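You operate a simulated robot arm through the tools that you are given. There is no shell and no other tool. Be economical: measure what you need, move in short steps, check, and stop when the job is done.

You are at the controls of a simulated two-armed robot. One attempt, no reset.

## Task
Set the heat on the red card's tank as written, start the paddles.
Fine: the card ends on top of that tank. Set down upright: red card stand.

Only the result counts: the job must be done as asked and must still hold three seconds after the hand-in. Knocking over, shifting, dropping, spilling or breaking anything else fails it.

## Robot
Two 7-joint arms with two-finger parallel grippers on one trunk, on a base that drives. Base frame: it is fixed to the floor where the robot stands at the start and does not move with it; the origin is under the middle of the robot, x ahead of it, y to its left, z up. Readings come in mm, degrees, newtons and seconds.
The left shoulder is at the start at [20, 113, 1472], the right one opposite. With the tool pointing down near the work surface each hand reaches from about 220 to 600 mm from the robot's upright axis, wherever it stands, measured 20 degrees to its own side. Places, roughly: knob of tank two [1200, -700, 1000]; red switch on the white box [500, 0, 1100]; tank one [1000, 1200, 600]; tank three [2500, -900, 600]; tank two [1900, -100, 600]; top of tank two [1200, -300, 1300]. Payload 1.57 kg a hand.
The tool frame of a hand sits at the grasp point between the pads (the TCP): z along the fingers, y along the line on which they close. The tips reach 30 mm beyond it. Largest opening 80 mm; finger width 17, thickness 12; the body of the gripper, 40 by 82 mm, starts 80 mm behind the TCP.
Orientation is told as [roll, pitch, yaw] about the base's x, y, z axes, in that order, counted from this pose: with the fingers straight down and closing along the base's y, the tool's x points along the base's -x, its y along +y and its z along -z.

## Interface
- The arms move only by the tool play_rows. It takes "left_motion", "right_motion" or both (then of equal length, played together; a hand with none holds still); each is a list of rows, each a list of 7 numbers: the turn, a rotation vector about the tool's x, y, z in degrees, then the shift along the tool's x, y, z in mm, then the gripper command, from -1 (fully open) to 1 (shut), values between in proportion. In form: [[wx, wy, wz, tx, ty, tz, claw], ...]. A call has 1 to 20 rows; each row is the pose to reach, as a shift and turn from the pose commanded when the call began, along the tool's axes at that moment. A row lasts 0.2 s, in which the tool goes at most 50 mm and 8.6 degrees; a call with a longer step from one row to the next is refused whole, and so is a gripper value outside its range. Where a pose cannot be reached the arm comes as near as it can. A force on the tool above 40 N (or 10 N above the force at the start of the call, whichever is more), or a blocked arm, ends the call early, and 0.2 s more pass. Each finger travels about 45 mm/s and halts on what it meets, pressing with about 39 N; the grip force reading is that of the motor and also rises with nothing between the fingers. The clock runs only during rows and for 0.2 s after the last one: add rows that repeat a pose to give the fingers time. It gives the time, the measured TCP pose, the force on the tool (base axes), the opening and the grip force at its end, in the units of the frame above (readings bear some noise), with the torque about the TCP (base axes, N m) and any sound that the robot's microphone picked up, and new pictures: "views" is both (left out), scene, wrist or none (wrist: the cameras of the hands that moved).
- Cameras (640 x 400 px; columns grow to the right, rows downward): "scene" is now at [79.7, 51.9, 1608.9]; the picture's right is [0.48, -0.88, 0.00], its down [-0.36, -0.20, -0.91] and it looks along [0.80, 0.44, -0.41] (base axes); focal length 214 px, centre (320, 200). "left" rides on the left gripper at [72, 7, -122] in its tool frame; the picture's right is [-0.09, 1.00, 0.00], its down [-0.84, -0.08, -0.54] and it looks along [-0.54, -0.05, 0.84] (tool axes); focal length 238 px, centre (320, 200). "right" rides on the right gripper at [72, -7, -122] in its tool frame; the picture's right is [0.09, 1.00, 0.00], its down [-0.84, 0.08, -0.54] and it looks along [-0.54, 0.05, 0.84] (tool axes); focal length 238 px, centre (320, 200). There is no depth. A picture from a camera that has moved, and an enlarged one, comes with that camera's place and axes in the base frame and with its lens. The place of the scene camera against the robot may be out by one fixed shift of up to 18 mm in any direction.
- move_column(by): slides the trunk up (or, below 0, down) by that many mm; the arms and the scene camera ride with it, the base frame stays. It gives what a move gives, with no picture.
- drive_base(legs): drives the robot by 1 to 6 legs, each [ahead, left, turn to the left] in mm, mm and degrees, along the robot's own axes; the way and the turn of a leg run together, so that a leg with both is an arc; at most 1500 mm and 180 degrees a leg. The arms and the cameras ride along, it lands a little off, and it stops where it bumps. It gives what a move gives, and a new picture of the scene camera.
- aim_head(pan, tilt): turns the head with the scene camera to pan (to the left, within 80 degrees either way) and tilt (down, from -29 to 69), counted from straight ahead of the robot. It gives what a move gives, and a new picture of the scene camera.
- zoom(camera, box): a new picture of the part [left, top, right, bottom] of that camera's present view, enlarged. The clock stands still meanwhile.
- close_job(): hands the job in; it is judged then, once.

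Go step by step. Nothing tells you exact positions but the pictures and the camera data: compare them with the known pose of the tool, close in by small moves and look again before you grip or let go. The budget is 120 turns and 260 pictures, counting those below and the enlarged ones. Unless the task says otherwise, let go and move clear before handing in, and close with one line.

The tools are called after "Emit:" as name(argument=value, ...) on one line, values as JSON. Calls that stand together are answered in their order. play_rows: Moves the arms, as the interface text tells. Its arguments: {"type":"object","properties":{"left_motion":{"type":"array"},"right_motion":{"type":"array"},"views":{"type":"string","enum":["both","scene","wrist","none"]}},"required":[]} The other tools are called the same way: move_column (by) slides the trunk up or down; drive_base (legs) drives the base; aim_head (pan, tilt) turns the head that bears the scene camera; zoom (camera, box) takes an enlarged picture of a part of a camera's view; close_job () hands the job in.

At the start:

```text
time_s: 0.0
left_eef_pos: [262.0, 361.3, 1486.0]
left_tool_rot: [0.0, 0.0, 0.0]
left_contact_force: [-0.6, 0.4, 0.8]
left_ft_torque: [0.03, -0.03, 0.02]
left_gripper_width: 80.1
left_finger_force: 0.1
right_eef_pos: [272.8, 51.3, 1563.0]
right_tool_rot: [0.1, 0.0, 0.0]
right_contact_force: [0.0, -0.7, -0.4]
right_ft_torque: [-0.05, 0.02, 0.01]
right_gripper_width: 80.1
right_finger_force: 0.1
trunk travel left (down, up): [-525.0, 45.0]
robot x, y, heading: [-1.3, -1.5, 0.3]
head pan, tilt: [28.9, 24.5]
```

scene: 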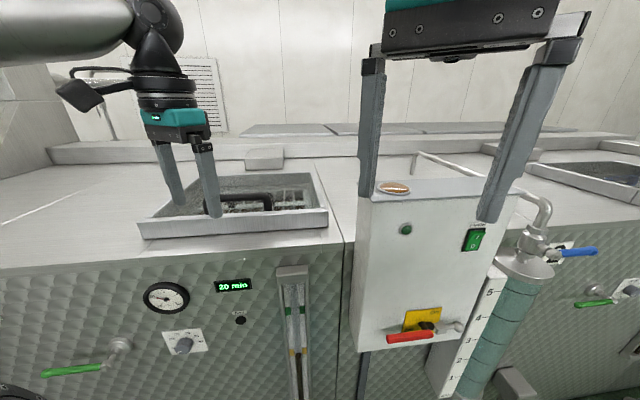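
right: 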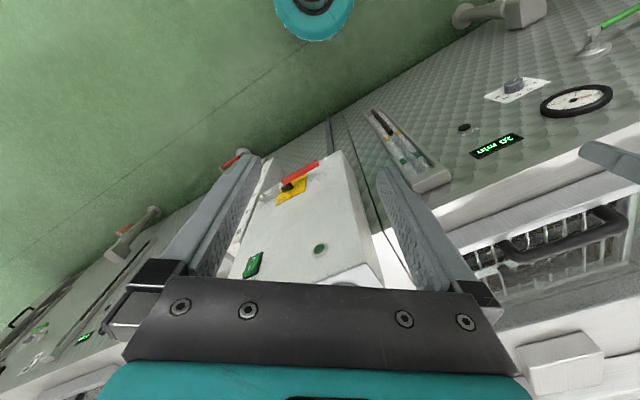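
left: 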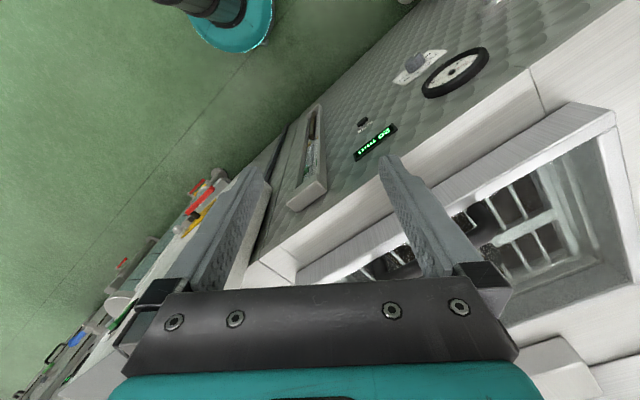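

I see a row of steel tanks with a white box between them; no red card is visible yet. I'll look around with the head first.

Emit:
aim_head(pan=0, tilt=25)

Emit:
aim_head(pan=-45, tilt=25)

Emit:
aim_head(pan=70, tilt=25)

```text
time_s: 0.9
left_eef_pos: [262.9, 360.8, 1487.4]
left_tool_rot: [-0.1, 0.0, 0.0]
left_contact_force: [0.0, 0.7, -0.3]
left_ft_torque: [-0.04, 0.01, 0.0]
left_gripper_width: 79.8
left_finger_force: 0.1
right_eef_pos: [273.2, 50.0, 1563.3]
right_tool_rot: [0.2, 0.0, -0.1]
right_contact_force: [-0.2, -0.4, 0.3]
right_ft_torque: [0.04, -0.01, 0.01]
right_gripper_width: 79.9
right_finger_force: 0.0
trunk travel left (down, up): [-525.0, 45.0]
robot x, y, heading: [1.6, 1.0, 0.0]
head pan, tilt: [0.0, 25.0]
camera scene: at [91.1, 7.4, 1608.0], right [0.0, -1.0, 0.0], down [-0.42, 0.0, -0.91], along [0.91, 0.0, -0.42], focal length 214 px, centre (320, 200)
```

scene: 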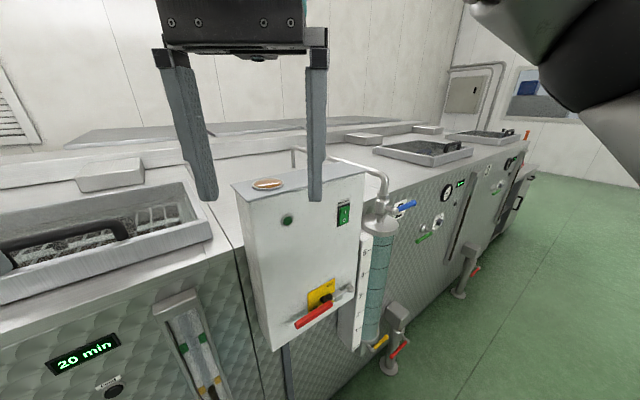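

```text
time_s: 2.1
left_eef_pos: [262.0, 361.7, 1486.1]
left_tool_rot: [0.0, 0.1, -0.1]
left_contact_force: [-0.3, 0.2, -0.5]
left_ft_torque: [0.02, 0.0, -0.01]
left_gripper_width: 79.7
left_finger_force: 0.0
right_eef_pos: [273.0, 50.0, 1561.7]
right_tool_rot: [0.2, 0.0, -0.1]
right_contact_force: [-0.7, 0.6, 0.0]
right_ft_torque: [0.0, -0.03, 0.01]
right_gripper_width: 80.0
right_finger_force: 0.0
trunk travel left (down, up): [-525.0, 45.0]
robot x, y, heading: [-0.2, -3.4, -0.0]
head pan, tilt: [-45.0, 25.0]
camera scene: at [64.2, -57.8, 1608.0], right [-0.71, -0.71, 0.0], down [-0.3, 0.3, -0.91], along [0.64, -0.64, -0.42], focal length 214 px, centre (320, 200)
```

scene: 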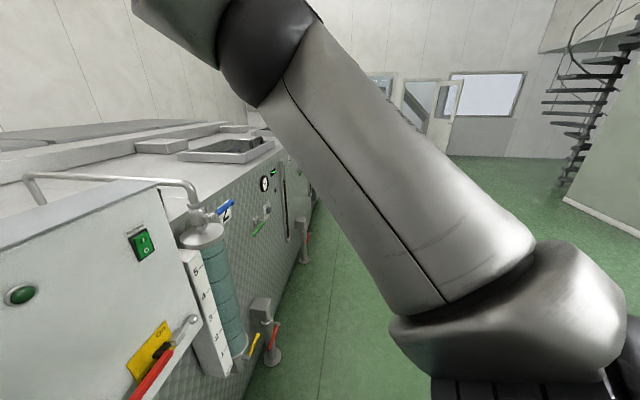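

```text
time_s: 4.0
left_eef_pos: [262.4, 361.7, 1486.5]
left_tool_rot: [0.1, 0.0, 0.0]
left_contact_force: [-0.4, -0.7, 0.7]
left_ft_torque: [0.01, 0.0, 0.02]
left_gripper_width: 80.1
left_finger_force: 0.0
right_eef_pos: [272.4, 50.1, 1561.8]
right_tool_rot: [0.2, -0.1, -0.1]
right_contact_force: [-0.2, 0.5, -0.2]
right_ft_torque: [-0.01, 0.0, 0.0]
right_gripper_width: 80.1
right_finger_force: 0.1
trunk travel left (down, up): [-525.0, 45.0]
robot x, y, heading: [-2.4, 2.3, 0.0]
head pan, tilt: [70.0, 25.0]
camera scene: at [30.6, 93.8, 1608.0], right [0.94, -0.34, 0.0], down [-0.14, -0.4, -0.91], along [0.31, 0.85, -0.42], focal length 214 px, centre (320, 200)
```

scene: 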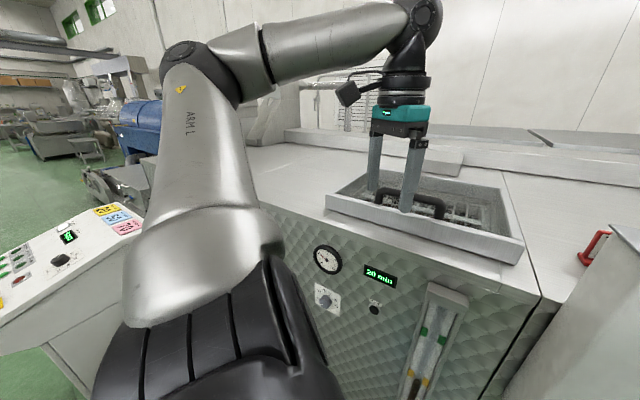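

Coloured cards lie on a control desk to the left, behind the left arm. Zooming there and looking at the tanks more closely.

Emit:
zoom(camera="scene", box=[0, 190, 160, 330])

Emit:
zoom(camera="scene", box=[300, 230, 500, 400])

Emit:
aim_head(pan=80, tilt=40)

```text
2.86 times, centred on (80, 260) of scene
camera zoom: at [30.6, 93.8, 1608.0], right [0.94, -0.34, 0.0], down [-0.14, -0.4, -0.91], along [0.31, 0.85, -0.42], focal length 613 px, centre (1006, 29)
```

zoom: 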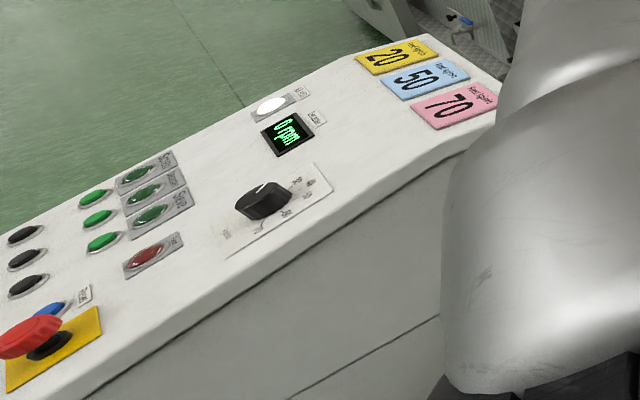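

```text
2.35 times, centred on (400, 315) of scene
camera zoom: at [30.6, 93.8, 1608.0], right [0.94, -0.34, 0.0], down [-0.14, -0.4, -0.91], along [0.31, 0.85, -0.42], focal length 505 px, centre (132, -71)
```

zoom: 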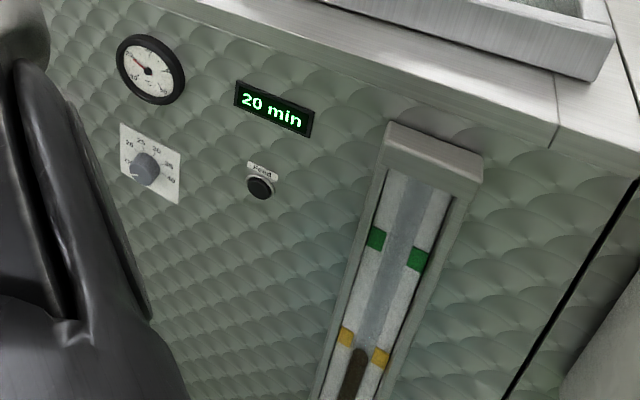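

```text
time_s: 4.8
left_eef_pos: [261.3, 360.5, 1487.5]
left_tool_rot: [0.1, 0.1, 0.0]
left_contact_force: [0.0, 0.3, -0.9]
left_ft_torque: [0.04, -0.02, -0.04]
left_gripper_width: 80.1
left_finger_force: 0.1
right_eef_pos: [273.2, 50.9, 1562.6]
right_tool_rot: [0.0, 0.0, -0.1]
right_contact_force: [-0.3, -0.2, 0.3]
right_ft_torque: [0.02, 0.01, -0.03]
right_gripper_width: 80.1
right_finger_force: 0.0
trunk travel left (down, up): [-525.0, 45.0]
robot x, y, heading: [1.8, -1.0, -0.2]
head pan, tilt: [80.0, 40.0]
camera scene: at [13.8, 90.9, 1584.8], right [0.98, -0.17, 0.0], down [-0.11, -0.63, -0.77], along [0.13, 0.75, -0.64], focal length 214 px, centre (320, 200)
```

scene: 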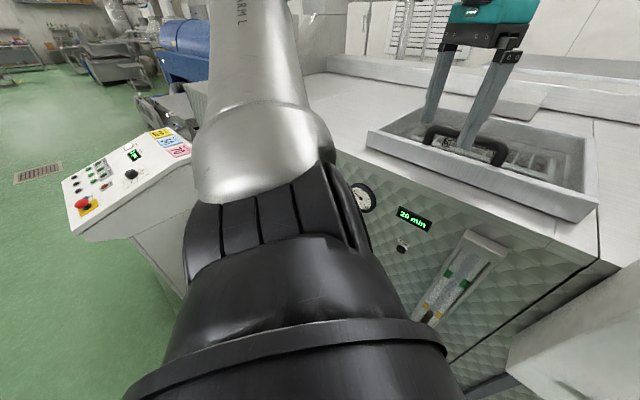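

A red-orange thing stands on the far tank in the straight-ahead view; I'll zoom there and drive closer to things as needed.

Emit:
aim_head(pan=-15, tilt=15)

Emit:
zoom(camera="scene", box=[280, 50, 480, 250])

```text
time_s: 6.5
left_eef_pos: [262.6, 361.4, 1487.1]
left_tool_rot: [0.0, 0.0, 0.0]
left_contact_force: [-0.3, 0.3, 0.6]
left_ft_torque: [0.03, -0.03, 0.01]
left_gripper_width: 80.0
left_finger_force: 0.0
right_eef_pos: [273.7, 50.7, 1562.5]
right_tool_rot: [0.0, 0.0, -0.1]
right_contact_force: [-0.5, 0.3, 0.3]
right_ft_torque: [0.02, -0.03, 0.01]
right_gripper_width: 80.1
right_finger_force: 0.1
trunk travel left (down, up): [-525.0, 45.0]
robot x, y, heading: [-0.7, 1.2, 0.0]
head pan, tilt: [-15.0, 15.0]
camera scene: at [89.2, -16.8, 1624.3], right [-0.26, -0.97, 0.0], down [-0.25, 0.07, -0.97], along [0.93, -0.25, -0.26], focal length 214 px, centre (320, 200)
```

scene: 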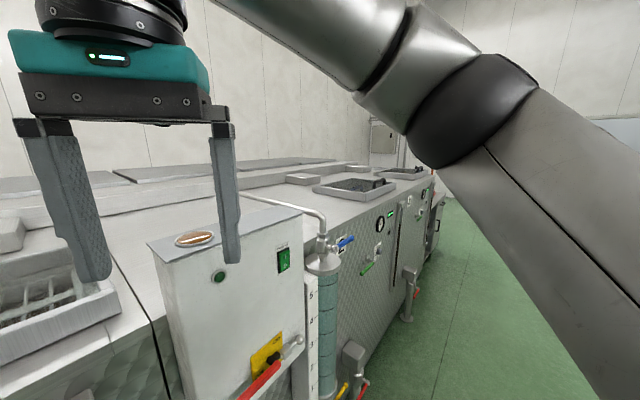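

```text
2.00 times, centred on (380, 150) of scene
camera zoom: at [89.2, -16.8, 1624.3], right [-0.26, -0.97, 0.0], down [-0.25, 0.07, -0.97], along [0.93, -0.25, -0.26], focal length 429 px, centre (200, 300)
```

zoom: 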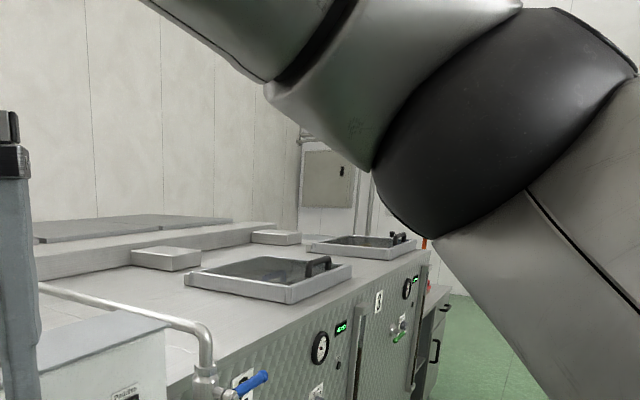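

I'll check to the right and behind before driving.

Emit:
aim_head(pan=-80, tilt=30)

Emit:
drive_base(legs=[[-300, -300, 0]])

Emit:
aim_head(pan=-15, tilt=20)

```text
time_s: 7.8
left_eef_pos: [262.2, 360.8, 1486.3]
left_tool_rot: [0.0, 0.1, 0.1]
left_contact_force: [0.1, -0.2, -0.1]
left_ft_torque: [0.04, 0.0, -0.03]
left_gripper_width: 80.0
left_finger_force: 0.1
right_eef_pos: [273.4, 50.3, 1563.6]
right_tool_rot: [0.1, -0.1, -0.1]
right_contact_force: [-0.2, 0.3, 0.4]
right_ft_torque: [-0.02, -0.01, 0.03]
right_gripper_width: 80.0
right_finger_force: 0.2
trunk travel left (down, up): [-525.0, 45.0]
robot x, y, heading: [0.5, 2.1, 0.1]
head pan, tilt: [-80.0, 30.0]
camera scene: at [14.8, -81.7, 1600.1], right [-0.98, -0.17, 0.0], down [-0.09, 0.49, -0.87], along [0.15, -0.85, -0.5], focal length 214 px, centre (320, 200)
```

scene: 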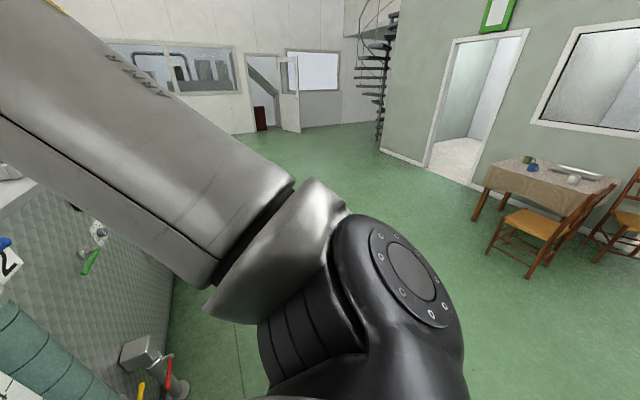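

```text
time_s: 10.4
left_eef_pos: [-34.9, 61.1, 1485.5]
left_tool_rot: [0.0, -0.1, -0.1]
left_contact_force: [-0.3, 0.6, -0.6]
left_ft_torque: [0.0, -0.02, -0.01]
left_gripper_width: 80.0
left_finger_force: 0.0
right_eef_pos: [-25.4, -249.7, 1563.7]
right_tool_rot: [0.1, 0.1, -0.3]
right_contact_force: [-0.2, -1.7, -1.3]
right_ft_torque: [-0.03, -0.01, -0.02]
right_gripper_width: 79.5
right_finger_force: 0.1
trunk travel left (down, up): [-525.0, 45.0]
robot x, y, heading: [-301.5, -298.6, -0.1]
head pan, tilt: [-80.0, 30.0]
camera scene: at [-284.3, -381.1, 1600.1], right [-0.99, -0.17, 0.0], down [-0.09, 0.49, -0.87], along [0.15, -0.85, -0.5], focal length 214 px, centre (320, 200)
```

scene: 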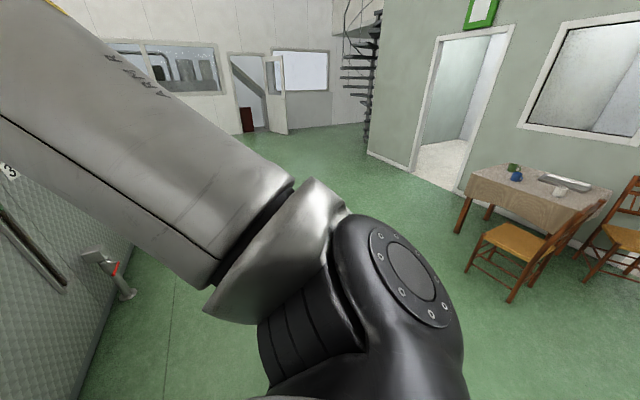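

```text
time_s: 11.8
left_eef_pos: [-35.3, 61.5, 1487.0]
left_tool_rot: [0.0, -0.1, -0.2]
left_contact_force: [0.0, 0.1, 0.2]
left_ft_torque: [-0.01, -0.01, -0.01]
left_gripper_width: 80.0
left_finger_force: 0.1
right_eef_pos: [-26.0, -249.7, 1562.0]
right_tool_rot: [0.1, 0.0, -0.3]
right_contact_force: [-0.7, 0.1, -0.8]
right_ft_torque: [-0.02, -0.02, 0.01]
right_gripper_width: 80.1
right_finger_force: 0.0
trunk travel left (down, up): [-525.0, 45.0]
robot x, y, heading: [-296.3, -298.7, -0.4]
head pan, tilt: [-15.0, 20.0]
camera scene: at [-209.6, -316.3, 1616.1], right [-0.26, -0.96, 0.0], down [-0.33, 0.09, -0.94], along [0.91, -0.25, -0.34], focal length 214 px, centre (320, 200)
```

scene: 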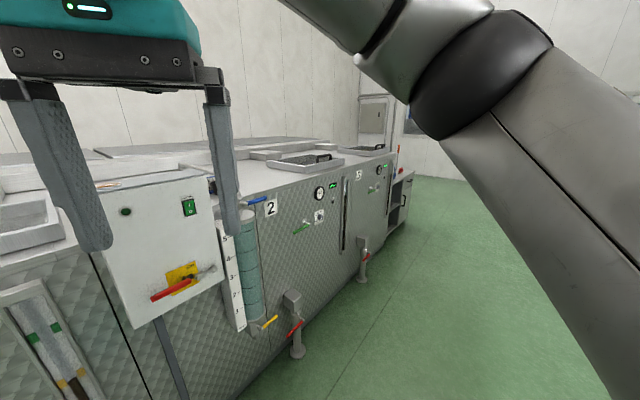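

I'll drive along the tanks and turn to face them.

Emit:
drive_base(legs=[[700, -900, 0], [0, 0, 37]])

Emit:
aim_head(pan=10, tilt=25)

Emit:
aim_head(pan=-45, tilt=15)

```text
time_s: 19.3
left_eef_pos: [395.7, -753.1, 1486.7]
left_tool_rot: [0.0, 0.0, 36.3]
left_contact_force: [-0.4, -0.6, 0.1]
left_ft_torque: [0.02, -0.01, -0.04]
left_gripper_width: 80.0
left_finger_force: 0.1
right_eef_pos: [588.4, -998.9, 1563.5]
right_tool_rot: [0.1, 0.0, 36.0]
right_contact_force: [0.8, 0.1, -0.7]
right_ft_torque: [-0.02, 0.01, 0.0]
right_gripper_width: 80.1
right_finger_force: 0.1
trunk travel left (down, up): [-525.0, 45.0]
robot x, y, heading: [398.3, -1195.6, 36.3]
head pan, tilt: [-15.0, 20.0]
camera scene: at [480.8, -1152.3, 1616.1], right [0.36, -0.93, 0.0], down [-0.32, -0.12, -0.94], along [0.88, 0.34, -0.34], focal length 214 px, centre (320, 200)
```

scene: 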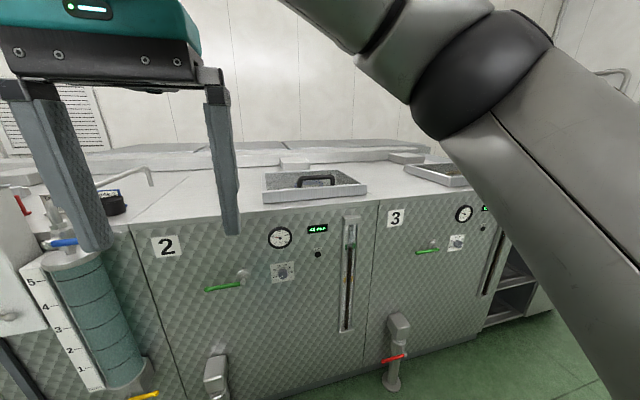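

```text
time_s: 20.2
left_eef_pos: [395.2, -753.0, 1485.8]
left_tool_rot: [0.0, -0.1, 36.3]
left_contact_force: [0.4, 0.1, -0.9]
left_ft_torque: [-0.02, -0.02, 0.0]
left_gripper_width: 80.0
left_finger_force: 0.0
right_eef_pos: [587.4, -996.4, 1562.7]
right_tool_rot: [0.2, 0.0, 36.2]
right_contact_force: [-0.1, -0.2, -0.1]
right_ft_torque: [-0.02, -0.01, 0.01]
right_gripper_width: 80.0
right_finger_force: 0.1
trunk travel left (down, up): [-525.0, 45.0]
robot x, y, heading: [397.5, -1197.6, 36.1]
head pan, tilt: [10.0, 25.0]
camera scene: at [458.0, -1119.6, 1608.1], right [0.72, -0.69, 0.0], down [-0.29, -0.3, -0.91], along [0.63, 0.65, -0.42], focal length 214 px, centre (320, 200)
```

scene: 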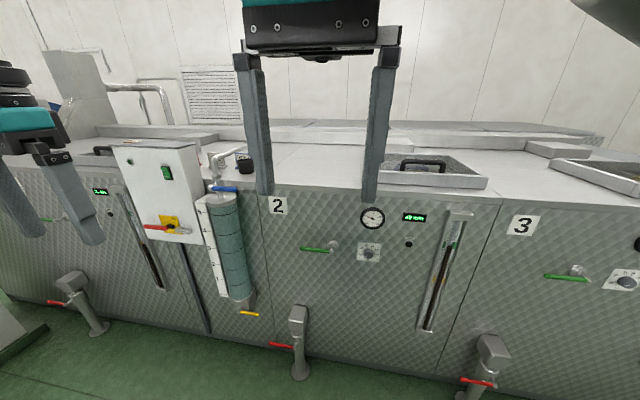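

```text
time_s: 21.5
left_eef_pos: [395.5, -752.3, 1487.1]
left_tool_rot: [0.1, 0.1, 36.3]
left_contact_force: [-0.1, 0.6, -0.1]
left_ft_torque: [0.02, -0.01, -0.01]
left_gripper_width: 80.0
left_finger_force: 0.1
right_eef_pos: [587.2, -997.1, 1563.9]
right_tool_rot: [0.1, -0.1, 36.0]
right_contact_force: [0.0, -0.7, -0.2]
right_ft_torque: [0.0, -0.03, 0.0]
right_gripper_width: 79.8
right_finger_force: 0.1
trunk travel left (down, up): [-525.0, 45.0]
robot x, y, heading: [398.9, -1197.4, 35.9]
head pan, tilt: [-45.0, 15.0]
camera scene: at [486.4, -1200.2, 1624.3], right [-0.15, -0.99, 0.0], down [-0.26, 0.04, -0.97], along [0.95, -0.15, -0.26], focal length 214 px, centre (320, 200)
```

scene: 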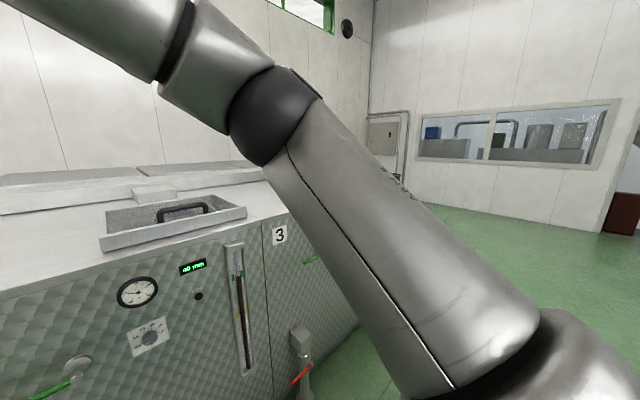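

Cabinet at the far right end looks to hold things. I'll drive further along to see.

Emit:
drive_base(legs=[[-100, -1200, 0]])

Emit:
aim_head(pan=10, tilt=25)

Emit:
aim_head(pan=-10, tilt=45)

```text
time_s: 27.6
left_eef_pos: [1022.6, -1777.9, 1487.3]
left_tool_rot: [0.0, 0.1, 36.3]
left_contact_force: [-0.4, 0.9, -0.2]
left_ft_torque: [0.0, 0.0, -0.03]
left_gripper_width: 80.1
left_finger_force: 0.0
right_eef_pos: [1217.0, -2021.7, 1562.5]
right_tool_rot: [0.1, 0.1, 36.3]
right_contact_force: [0.2, -0.3, -0.3]
right_ft_torque: [-0.02, 0.0, 0.03]
right_gripper_width: 80.0
right_finger_force: 0.1
trunk travel left (down, up): [-525.0, 45.0]
robot x, y, heading: [1029.4, -2225.8, 36.7]
head pan, tilt: [-45.0, 15.0]
camera scene: at [1115.4, -2225.5, 1624.3], right [-0.15, -0.99, 0.0], down [-0.26, 0.04, -0.97], along [0.96, -0.14, -0.26], focal length 214 px, centre (320, 200)
```

scene: 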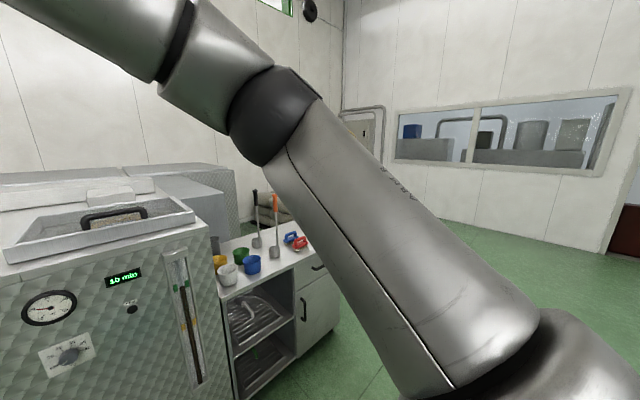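

```text
time_s: 28.8
left_eef_pos: [1021.8, -1777.9, 1486.6]
left_tool_rot: [0.0, 0.0, 36.4]
left_contact_force: [0.1, -0.3, 0.0]
left_ft_torque: [-0.01, 0.03, -0.02]
left_gripper_width: 79.8
left_finger_force: 0.0
right_eef_pos: [1215.7, -2022.8, 1562.1]
right_tool_rot: [0.1, 0.0, 36.3]
right_contact_force: [0.1, 0.5, -0.2]
right_ft_torque: [0.03, 0.02, 0.01]
right_gripper_width: 80.0
right_finger_force: 0.1
trunk travel left (down, up): [-525.0, 45.0]
robot x, y, heading: [1024.4, -2224.5, 36.5]
head pan, tilt: [10.0, 25.0]
camera scene: at [1086.6, -2144.8, 1608.1], right [0.72, -0.69, 0.0], down [-0.29, -0.31, -0.91], along [0.63, 0.66, -0.42], focal length 214 px, centre (320, 200)
```

scene: 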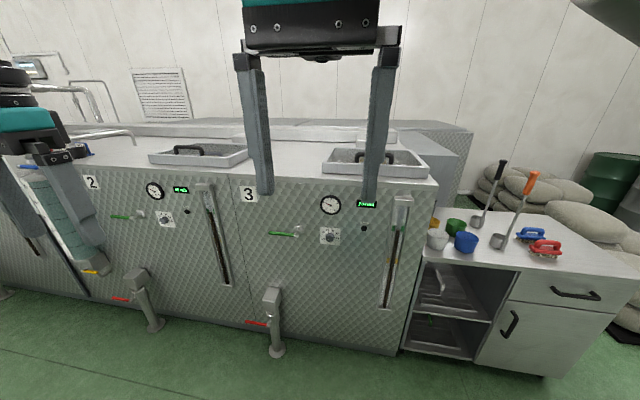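

```text
time_s: 29.6
left_eef_pos: [1022.8, -1779.2, 1487.2]
left_tool_rot: [0.0, 0.0, 36.4]
left_contact_force: [-0.3, -0.7, 0.1]
left_ft_torque: [-0.01, 0.0, -0.01]
left_gripper_width: 80.0
left_finger_force: 0.0
right_eef_pos: [1219.7, -2020.5, 1561.7]
right_tool_rot: [0.0, 0.2, 36.0]
right_contact_force: [42.1, 5.0, -23.2]
right_ft_torque: [0.7, 3.85, 2.02]
right_gripper_width: 80.0
right_finger_force: 0.1
trunk travel left (down, up): [-525.0, 45.0]
robot x, y, heading: [1025.7, -2225.1, 36.2]
head pan, tilt: [-10.0, 45.0]
camera scene: at [1095.7, -2166.5, 1586.5], right [0.52, -0.85, 0.0], down [-0.53, -0.33, -0.78], along [0.66, 0.41, -0.63], focal length 214 px, centre (320, 200)
```

scene: 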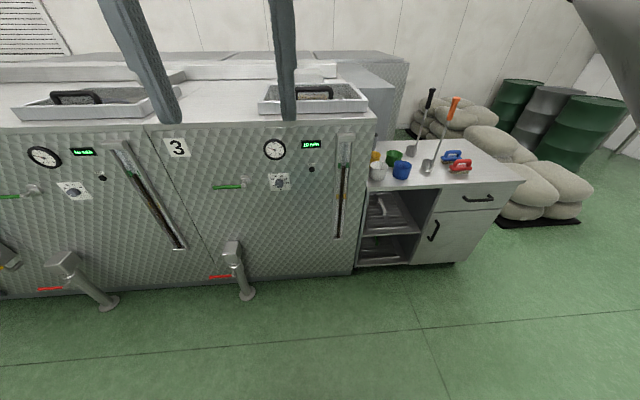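

No red card at this end. I'll move the right hand out of the view and head back to look behind the white box, where something red and something blue stood.

Emit:
play_rows(right_motion=[[0, 0, 0, 0, -40, 10, -1], [0, 0, 0, 0, -80, 30, -1], [0, 0, 0, 0, -120, 50, -1], [0, 0, 0, 0, -160, 70, -1], [0, 0, 0, 0, -200, 90, -1], [0, 0, 0, 0, -240, 110, -1], [0, 0, 0, 0, -280, 120, -1], [0, 0, 0, 0, -310, 130, -1]], views="none")

Emit:
drive_base(legs=[[-100, 1200, 0], [0, 800, 0]])

Emit:
aim_head(pan=0, tilt=30)

```text
time_s: 31.4
left_eef_pos: [1023.8, -1779.3, 1486.4]
left_tool_rot: [0.0, -0.1, 36.4]
left_contact_force: [-0.2, 0.4, 0.8]
left_ft_torque: [0.0, -0.01, 0.01]
left_gripper_width: 80.2
left_finger_force: 0.0
right_eef_pos: [1398.4, -2272.6, 1431.6]
right_tool_rot: [0.1, 0.0, 36.4]
right_contact_force: [-0.1, 0.1, -0.4]
right_ft_torque: [0.02, 0.01, 0.0]
right_gripper_width: 79.9
right_finger_force: 0.0
trunk travel left (down, up): [-525.0, 45.0]
robot x, y, heading: [1026.0, -2224.5, 36.7]
head pan, tilt: [-10.0, 45.0]
```

```text
time_s: 41.5
left_eef_pos: [-235.2, -216.7, 1486.1]
left_tool_rot: [0.0, -0.1, 35.9]
left_contact_force: [0.0, -0.1, 0.0]
left_ft_torque: [0.01, -0.01, 0.0]
left_gripper_width: 80.1
left_finger_force: 0.0
right_eef_pos: [136.1, -711.0, 1432.9]
right_tool_rot: [0.1, 0.0, 35.7]
right_contact_force: [0.1, 0.3, 0.2]
right_ft_torque: [0.0, -0.01, -0.01]
right_gripper_width: 79.8
right_finger_force: 0.0
trunk travel left (down, up): [-525.0, 45.0]
robot x, y, heading: [-237.3, -660.2, 35.8]
head pan, tilt: [-10.0, 45.0]
camera scene: at [-166.4, -613.9, 1577.5], right [0.44, -0.9, 0.0], down [-0.64, -0.31, -0.71], along [0.64, 0.31, -0.71], focal length 214 px, centre (320, 200)
```

scene: 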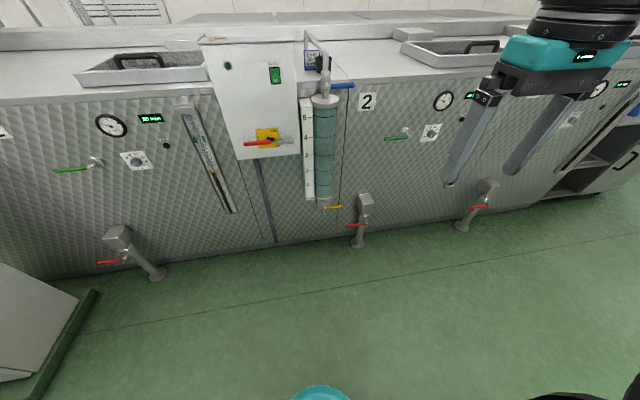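

```text
time_s: 42.2
left_eef_pos: [-234.9, -217.3, 1486.6]
left_tool_rot: [0.0, 0.0, 35.9]
left_contact_force: [0.8, -0.4, -0.3]
left_ft_torque: [0.01, -0.02, -0.01]
left_gripper_width: 79.9
left_finger_force: 0.1
right_eef_pos: [135.7, -712.0, 1432.6]
right_tool_rot: [0.2, 0.0, 35.6]
right_contact_force: [0.0, -0.2, -0.3]
right_ft_torque: [-0.01, -0.02, 0.02]
right_gripper_width: 79.9
right_finger_force: 0.1
trunk travel left (down, up): [-525.0, 45.0]
robot x, y, heading: [-235.7, -661.4, 35.8]
head pan, tilt: [0.0, 30.0]
camera scene: at [-166.0, -596.7, 1600.0], right [0.59, -0.81, 0.0], down [-0.41, -0.29, -0.87], along [0.7, 0.51, -0.5], focal length 214 px, centre (320, 200)
```

scene: 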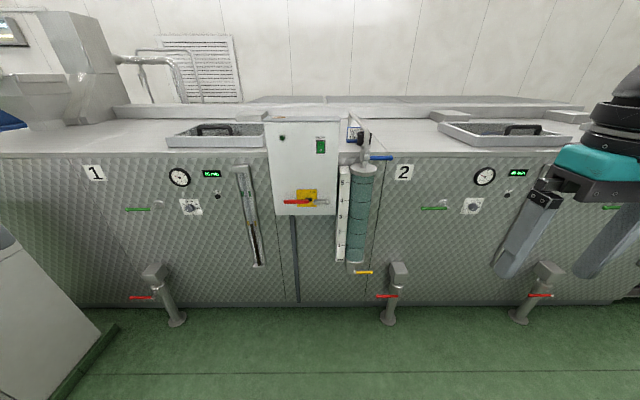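

Emit:
zoom(camera="scene", box=[260, 90, 420, 190])

Emit:
drive_base(legs=[[0, 900, 0]])

Emit:
aim_head(pan=-25, tilt=30)

Emit:
aim_head(pan=50, tilt=25)

```text
4.00 times, centred on (340, 140) of scene
camera zoom: at [-166.0, -596.7, 1600.0], right [0.59, -0.81, 0.0], down [-0.41, -0.29, -0.87], along [0.7, 0.51, -0.5], focal length 858 px, centre (240, 440)
```

zoom: 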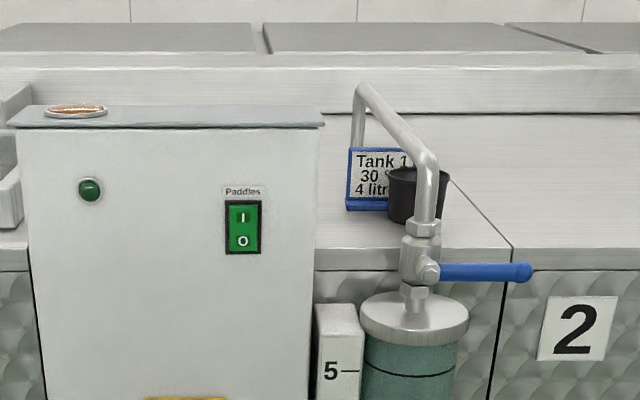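

```text
time_s: 47.0
left_eef_pos: [-763.8, 516.6, 1486.6]
left_tool_rot: [0.0, -0.1, 35.8]
left_contact_force: [-0.5, -0.3, 0.1]
left_ft_torque: [0.01, 0.03, 0.0]
left_gripper_width: 79.8
left_finger_force: 0.0
right_eef_pos: [-392.9, 20.8, 1431.8]
right_tool_rot: [0.1, 0.0, 35.7]
right_contact_force: [0.2, -0.2, -0.4]
right_ft_torque: [-0.03, -0.02, 0.01]
right_gripper_width: 79.9
right_finger_force: 0.1
trunk travel left (down, up): [-525.0, 45.0]
robot x, y, heading: [-764.5, 73.2, 35.6]
head pan, tilt: [0.0, 30.0]
camera scene: at [-695.5, 136.7, 1600.1], right [0.59, -0.81, 0.0], down [-0.41, -0.29, -0.87], along [0.7, 0.51, -0.5], focal length 214 px, centre (320, 200)
```

scene: 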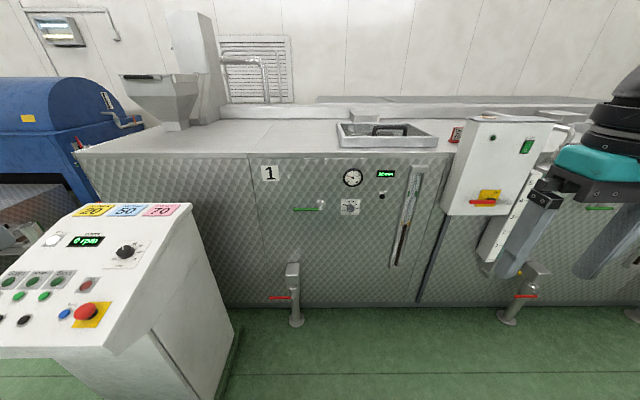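

```text
time_s: 47.9
left_eef_pos: [-764.4, 517.3, 1487.1]
left_tool_rot: [-0.1, 0.0, 35.7]
left_contact_force: [0.1, 0.0, -0.4]
left_ft_torque: [-0.01, 0.0, -0.01]
left_gripper_width: 80.1
left_finger_force: 0.2
right_eef_pos: [-392.7, 20.7, 1432.4]
right_tool_rot: [0.1, 0.0, 35.8]
right_contact_force: [0.1, 0.6, -0.2]
right_ft_torque: [0.01, 0.01, -0.01]
right_gripper_width: 80.0
right_finger_force: 0.1
trunk travel left (down, up): [-525.0, 45.0]
robot x, y, heading: [-765.0, 69.1, 35.7]
head pan, tilt: [-25.0, 30.0]
camera scene: at [-679.9, 100.6, 1600.1], right [0.19, -0.98, 0.0], down [-0.49, -0.09, -0.87], along [0.85, 0.16, -0.5], focal length 214 px, centre (320, 200)
```

scene: 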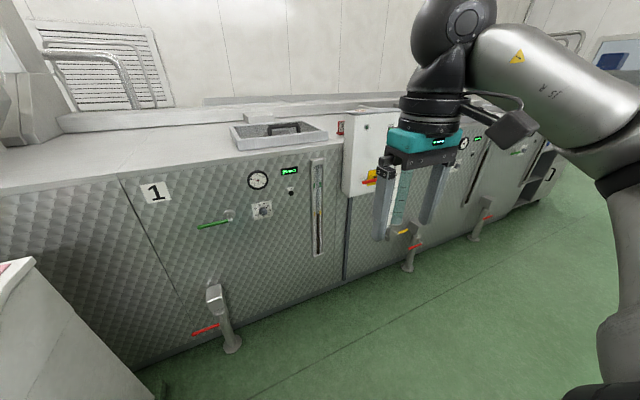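

```text
time_s: 49.4
left_eef_pos: [-764.4, 517.2, 1485.8]
left_tool_rot: [0.0, 0.0, 35.8]
left_contact_force: [-0.1, -0.5, 0.7]
left_ft_torque: [0.03, -0.02, 0.01]
left_gripper_width: 79.9
left_finger_force: 0.2
right_eef_pos: [-393.0, 19.3, 1432.7]
right_tool_rot: [0.1, 0.0, 35.8]
right_contact_force: [0.0, -0.1, 0.1]
right_ft_torque: [-0.02, 0.01, 0.0]
right_gripper_width: 79.9
right_finger_force: 0.1
trunk travel left (down, up): [-525.0, 45.0]
robot x, y, heading: [-764.4, 71.5, 36.3]
head pan, tilt: [50.0, 25.0]
camera scene: at [-761.9, 175.5, 1608.0], right [1.0, -0.07, 0.0], down [-0.03, -0.42, -0.91], along [0.07, 0.9, -0.42], focal length 214 px, centre (320, 200)
```

scene: 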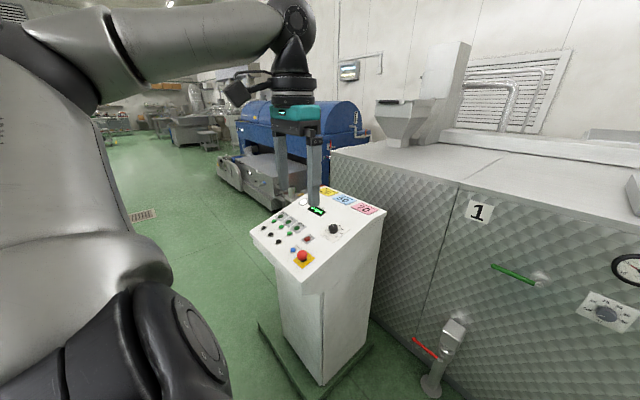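

The blue card stands right of the box, and a red one left of it on tank one's lid. Zooming on the red card.

Emit:
aim_head(pan=-10, tilt=20)

Emit:
zoom(camera="scene", box=[320, 90, 480, 190])

Emit:
zoom(camera="scene", box=[240, 130, 400, 230])

```text
time_s: 50.6
left_eef_pos: [-764.0, 516.6, 1486.1]
left_tool_rot: [0.0, 0.0, 35.9]
left_contact_force: [-0.2, -0.3, -0.6]
left_ft_torque: [-0.02, 0.0, -0.02]
left_gripper_width: 80.2
left_finger_force: 0.1
right_eef_pos: [-393.4, 20.2, 1431.6]
right_tool_rot: [0.1, 0.1, 35.7]
right_contact_force: [0.8, 0.5, 0.1]
right_ft_torque: [0.0, 0.0, -0.02]
right_gripper_width: 80.1
right_finger_force: 0.1
trunk travel left (down, up): [-525.0, 45.0]
robot x, y, heading: [-764.8, 71.2, 35.8]
head pan, tilt: [-10.0, 20.0]
camera scene: at [-684.9, 124.3, 1616.1], right [0.44, -0.9, 0.0], down [-0.31, -0.15, -0.94], along [0.85, 0.41, -0.34], focal length 214 px, centre (320, 200)
```

scene: 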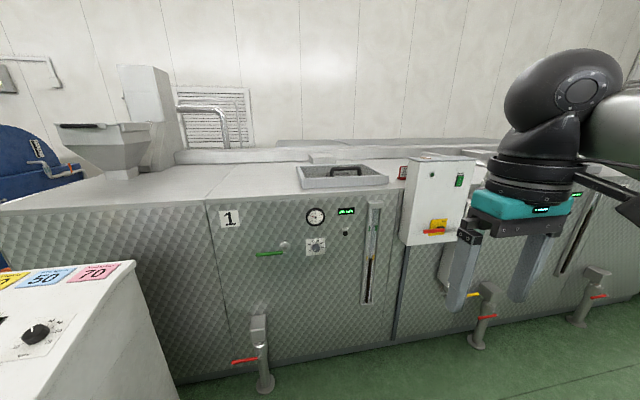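

```text
4.00 times, centred on (400, 140) of scene
camera zoom: at [-684.9, 124.3, 1616.1], right [0.44, -0.9, 0.0], down [-0.31, -0.15, -0.94], along [0.85, 0.41, -0.34], focal length 858 px, centre (0, 440)
```

zoom: 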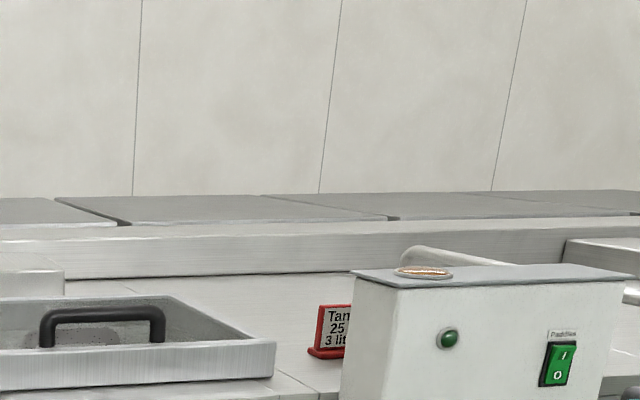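

```text
4.00 times, centred on (320, 180) of scene
camera zoom: at [-684.9, 124.3, 1616.1], right [0.44, -0.9, 0.0], down [-0.31, -0.15, -0.94], along [0.85, 0.41, -0.34], focal length 858 px, centre (320, 280)
```

zoom: 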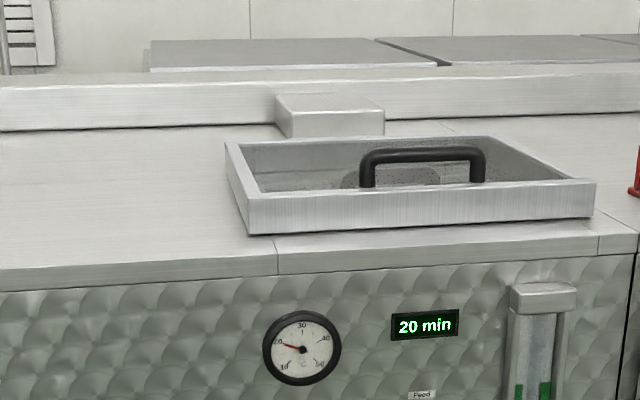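

The card reads "Tan… 25 … 3 lit", with the number hidden. I'll drive nearer to tank one, raise the trunk and look over the box.

Emit:
drive_base(legs=[[450, -350, 0]])

Emit:
move_column(by=40)

Emit:
aim_head(pan=-20, tilt=25)

```text
time_s: 53.9
left_eef_pos: [-196.6, 491.5, 1486.9]
left_tool_rot: [-0.1, 0.0, 35.6]
left_contact_force: [1.0, 0.4, 0.6]
left_ft_torque: [0.01, -0.01, -0.03]
left_gripper_width: 80.2
left_finger_force: 0.1
right_eef_pos: [172.4, -6.7, 1432.3]
right_tool_rot: [0.1, 0.1, 35.6]
right_contact_force: [-0.3, -0.4, -0.3]
right_ft_torque: [0.0, 0.02, 0.0]
right_gripper_width: 79.9
right_finger_force: 0.2
trunk travel left (down, up): [-525.0, 45.0]
robot x, y, heading: [-197.2, 46.5, 35.8]
head pan, tilt: [-10.0, 20.0]
camera scene: at [-118.3, 98.5, 1616.1], right [0.43, -0.9, 0.0], down [-0.31, -0.15, -0.94], along [0.85, 0.41, -0.34], focal length 214 px, centre (320, 200)
```

scene: 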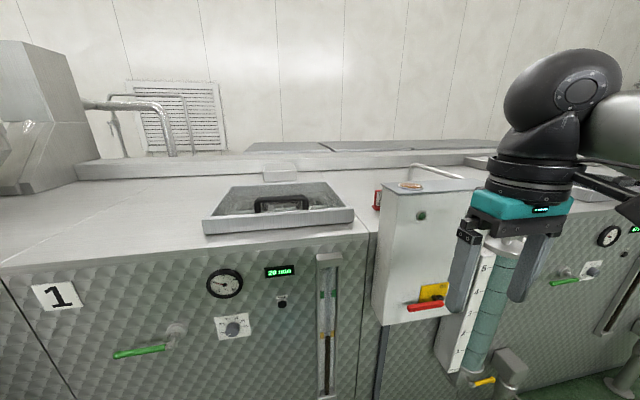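

```text
time_s: 54.7
left_eef_pos: [-195.6, 491.4, 1527.1]
left_tool_rot: [0.0, -0.1, 35.7]
left_contact_force: [-0.5, 0.8, -0.7]
left_ft_torque: [0.02, -0.01, -0.03]
left_gripper_width: 79.8
left_finger_force: 0.0
right_eef_pos: [172.9, -5.9, 1472.5]
right_tool_rot: [0.1, 0.0, 35.5]
right_contact_force: [-0.1, -0.3, -0.7]
right_ft_torque: [0.01, 0.03, -0.03]
right_gripper_width: 80.2
right_finger_force: 0.1
trunk travel left (down, up): [-565.0, 5.0]
robot x, y, heading: [-200.8, 44.9, 35.4]
head pan, tilt: [-10.0, 20.0]
```

```text
time_s: 55.4
left_eef_pos: [-195.5, 489.9, 1526.1]
left_tool_rot: [0.0, 0.1, 35.6]
left_contact_force: [-0.8, 0.4, -0.4]
left_ft_torque: [0.02, 0.02, -0.03]
left_gripper_width: 80.0
left_finger_force: 0.1
right_eef_pos: [172.9, -5.9, 1472.9]
right_tool_rot: [0.1, 0.0, 35.5]
right_contact_force: [-0.4, 0.3, 0.2]
right_ft_torque: [-0.02, 0.03, -0.01]
right_gripper_width: 79.9
right_finger_force: 0.0
trunk travel left (down, up): [-565.0, 5.0]
robot x, y, heading: [-197.6, 42.2, 35.5]
head pan, tilt: [-20.0, 25.0]
camera scene: at [-113.8, 83.0, 1648.1], right [0.27, -0.96, 0.0], down [-0.41, -0.11, -0.91], along [0.87, 0.24, -0.42], focal length 214 px, centre (320, 200)
```

scene: 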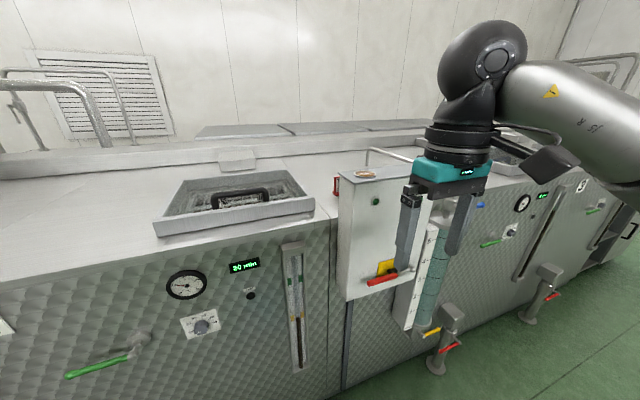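

The box hides the card from here; I'll go closer and more to the left.

Emit:
drive_base(legs=[[220, 250, 0]])

Emit:
aim_head(pan=-45, tilt=25)

```text
time_s: 57.6
left_eef_pos: [-161.3, 821.7, 1526.6]
left_tool_rot: [0.0, 0.0, 35.5]
left_contact_force: [0.1, 0.7, 0.2]
left_ft_torque: [0.0, -0.03, 0.0]
left_gripper_width: 79.9
left_finger_force: 0.1
right_eef_pos: [207.1, 323.8, 1472.2]
right_tool_rot: [0.1, 0.0, 35.4]
right_contact_force: [-1.1, 0.4, 0.4]
right_ft_torque: [-0.01, -0.01, -0.03]
right_gripper_width: 79.8
right_finger_force: 0.1
trunk travel left (down, up): [-565.0, 5.0]
robot x, y, heading: [-166.8, 378.1, 35.5]
head pan, tilt: [-20.0, 25.0]
camera scene: at [-78.9, 413.2, 1648.1], right [0.27, -0.96, 0.0], down [-0.41, -0.11, -0.91], along [0.87, 0.24, -0.42], focal length 214 px, centre (320, 200)
```

scene: 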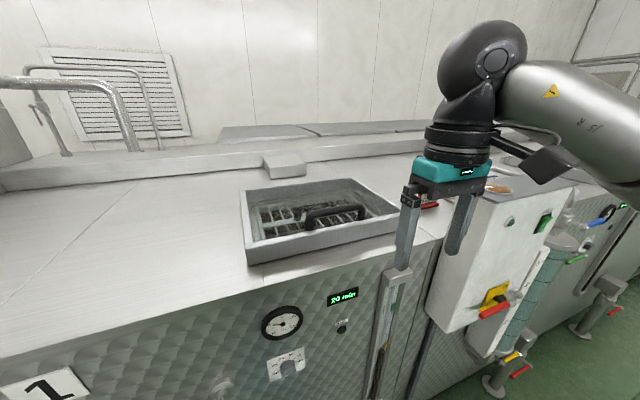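

```text
time_s: 58.5
left_eef_pos: [-160.8, 820.3, 1526.1]
left_tool_rot: [-0.1, 0.0, 35.5]
left_contact_force: [-0.7, -0.2, 0.4]
left_ft_torque: [-0.03, 0.0, 0.01]
left_gripper_width: 80.1
left_finger_force: 0.0
right_eef_pos: [207.6, 323.8, 1472.8]
right_tool_rot: [0.1, 0.0, 35.5]
right_contact_force: [-0.6, 0.4, -1.0]
right_ft_torque: [0.01, 0.0, 0.01]
right_gripper_width: 80.2
right_finger_force: 0.0
trunk travel left (down, up): [-565.0, 5.0]
robot x, y, heading: [-164.3, 380.0, 35.3]
head pan, tilt: [-45.0, 25.0]
camera scene: at [-76.9, 373.1, 1648.0], right [-0.16, -0.99, 0.0], down [-0.42, 0.07, -0.91], along [0.89, -0.15, -0.42], focal length 214 px, centre (320, 200)
```

scene: 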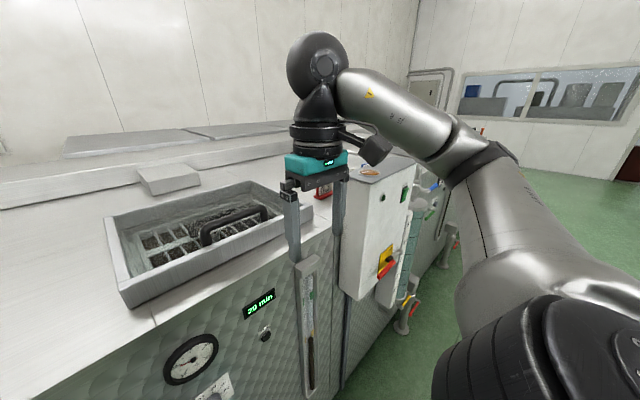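

Emit:
zoom(camera="scene", box=[260, 140, 420, 240])

Emit:
zoom(camera="right", box=[0, 0, 640, 400])

```text
4.00 times, centred on (340, 190) of scene
camera zoom: at [-76.9, 373.1, 1648.0], right [-0.16, -0.99, 0.0], down [-0.42, 0.07, -0.91], along [0.89, -0.15, -0.42], focal length 858 px, centre (240, 240)
```

zoom: 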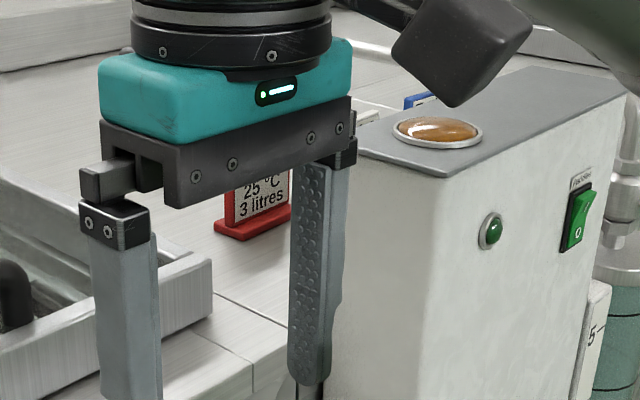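

```text
1.00 times, centred on (320, 200) of right (not enlarged: the box is as wide or as high as the picture)
camera zoom: at [152.1, 276.2, 1594.3], right [-0.65, 0.76, 0.0], down [0.64, 0.55, 0.54], along [0.41, 0.35, -0.84], focal length 238 px, centre (320, 200)
```

zoom: 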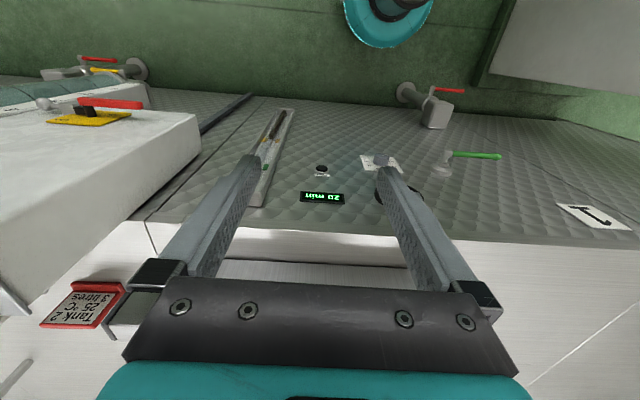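

Emit:
zoom(camera="right", box=[20, 260, 180, 360])

```text
4.00 times, centred on (100, 310) of right
camera zoom: at [152.1, 276.2, 1594.3], right [-0.65, 0.76, 0.0], down [0.64, 0.55, 0.54], along [0.41, 0.35, -0.84], focal length 953 px, centre (1200, -240)
```

zoom: 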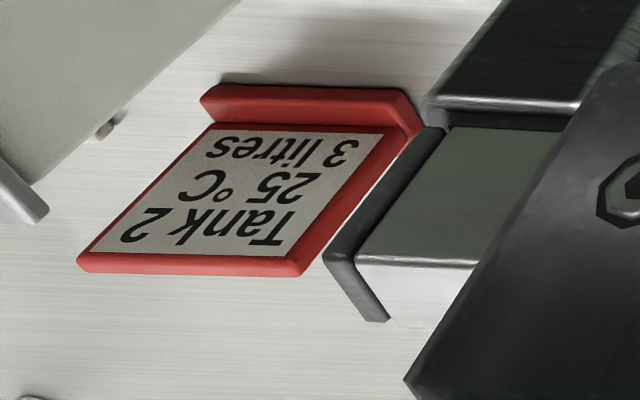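

The red card says Tank 2, 25 °C. It stands at about (805, 195), foot at z≈1258, about 80 high. I'll turn the right hand so it closes across the card, then drive closer.

Emit:
play_rows(right_motion=[[0, 0, 8, 0, 0, -5, -1], [0, 0, 16, 0, 0, -10, -1], [0, 0, 24, 0, 0, -15, -1], [0, 0, 32, 0, 0, -20, -1], [0, 0, 40, 0, 0, -25, -1], [0, 0, 48, 0, 0, -30, -1], [0, 0, 56, 0, 0, -30, -1], [0, 0, 64, 0, 0, -30, -1], [0, 0, 72, 0, 0, -30, -1], [0, 0, 80, 0, 0, -30, -1], [0, 0, 88, 0, 0, -30, -1], [0, 0, 90, 0, 0, -30, -1]], views="both")

```text
time_s: 61.1
left_eef_pos: [-161.0, 821.2, 1526.9]
left_tool_rot: [0.0, -0.1, 35.5]
left_contact_force: [0.3, 0.1, 0.4]
left_ft_torque: [0.05, 0.0, -0.01]
left_gripper_width: 80.0
left_finger_force: 0.1
right_eef_pos: [208.2, 324.8, 1502.5]
right_tool_rot: [0.0, 0.1, -54.7]
right_contact_force: [0.2, -0.1, 0.5]
right_ft_torque: [0.0, 0.02, -0.03]
right_gripper_width: 80.1
right_finger_force: 0.0
trunk travel left (down, up): [-565.0, 5.0]
robot x, y, heading: [-164.1, 375.8, 35.4]
head pan, tilt: [-45.0, 25.0]
camera scene: at [-76.9, 373.3, 1648.0], right [-0.17, -0.99, 0.0], down [-0.42, 0.07, -0.91], along [0.89, -0.15, -0.42], focal length 214 px, centre (320, 200)
camera right: at [160.1, 378.6, 1624.5], right [0.76, 0.65, 0.0], down [0.55, -0.64, 0.54], along [0.35, -0.41, -0.84], focal length 238 px, centre (320, 200)
```

scene: 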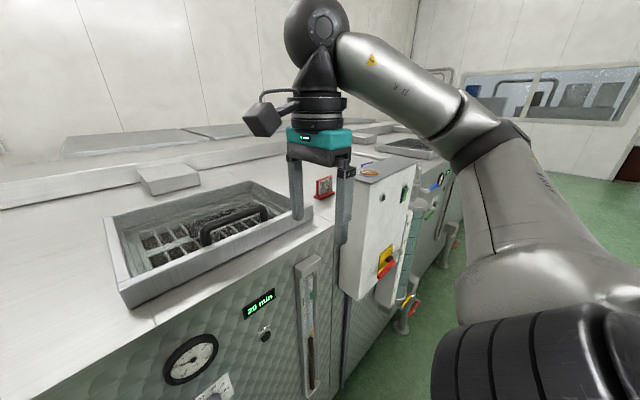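
right: 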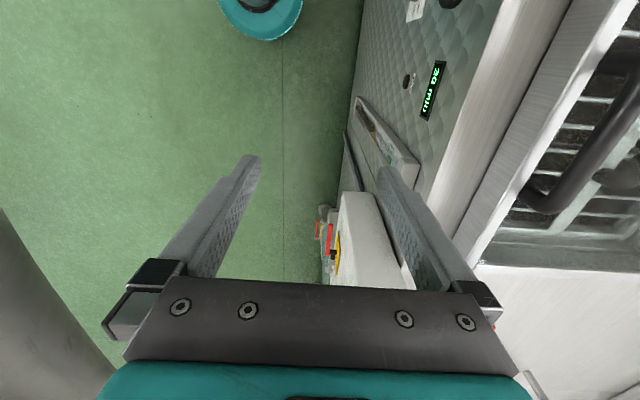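

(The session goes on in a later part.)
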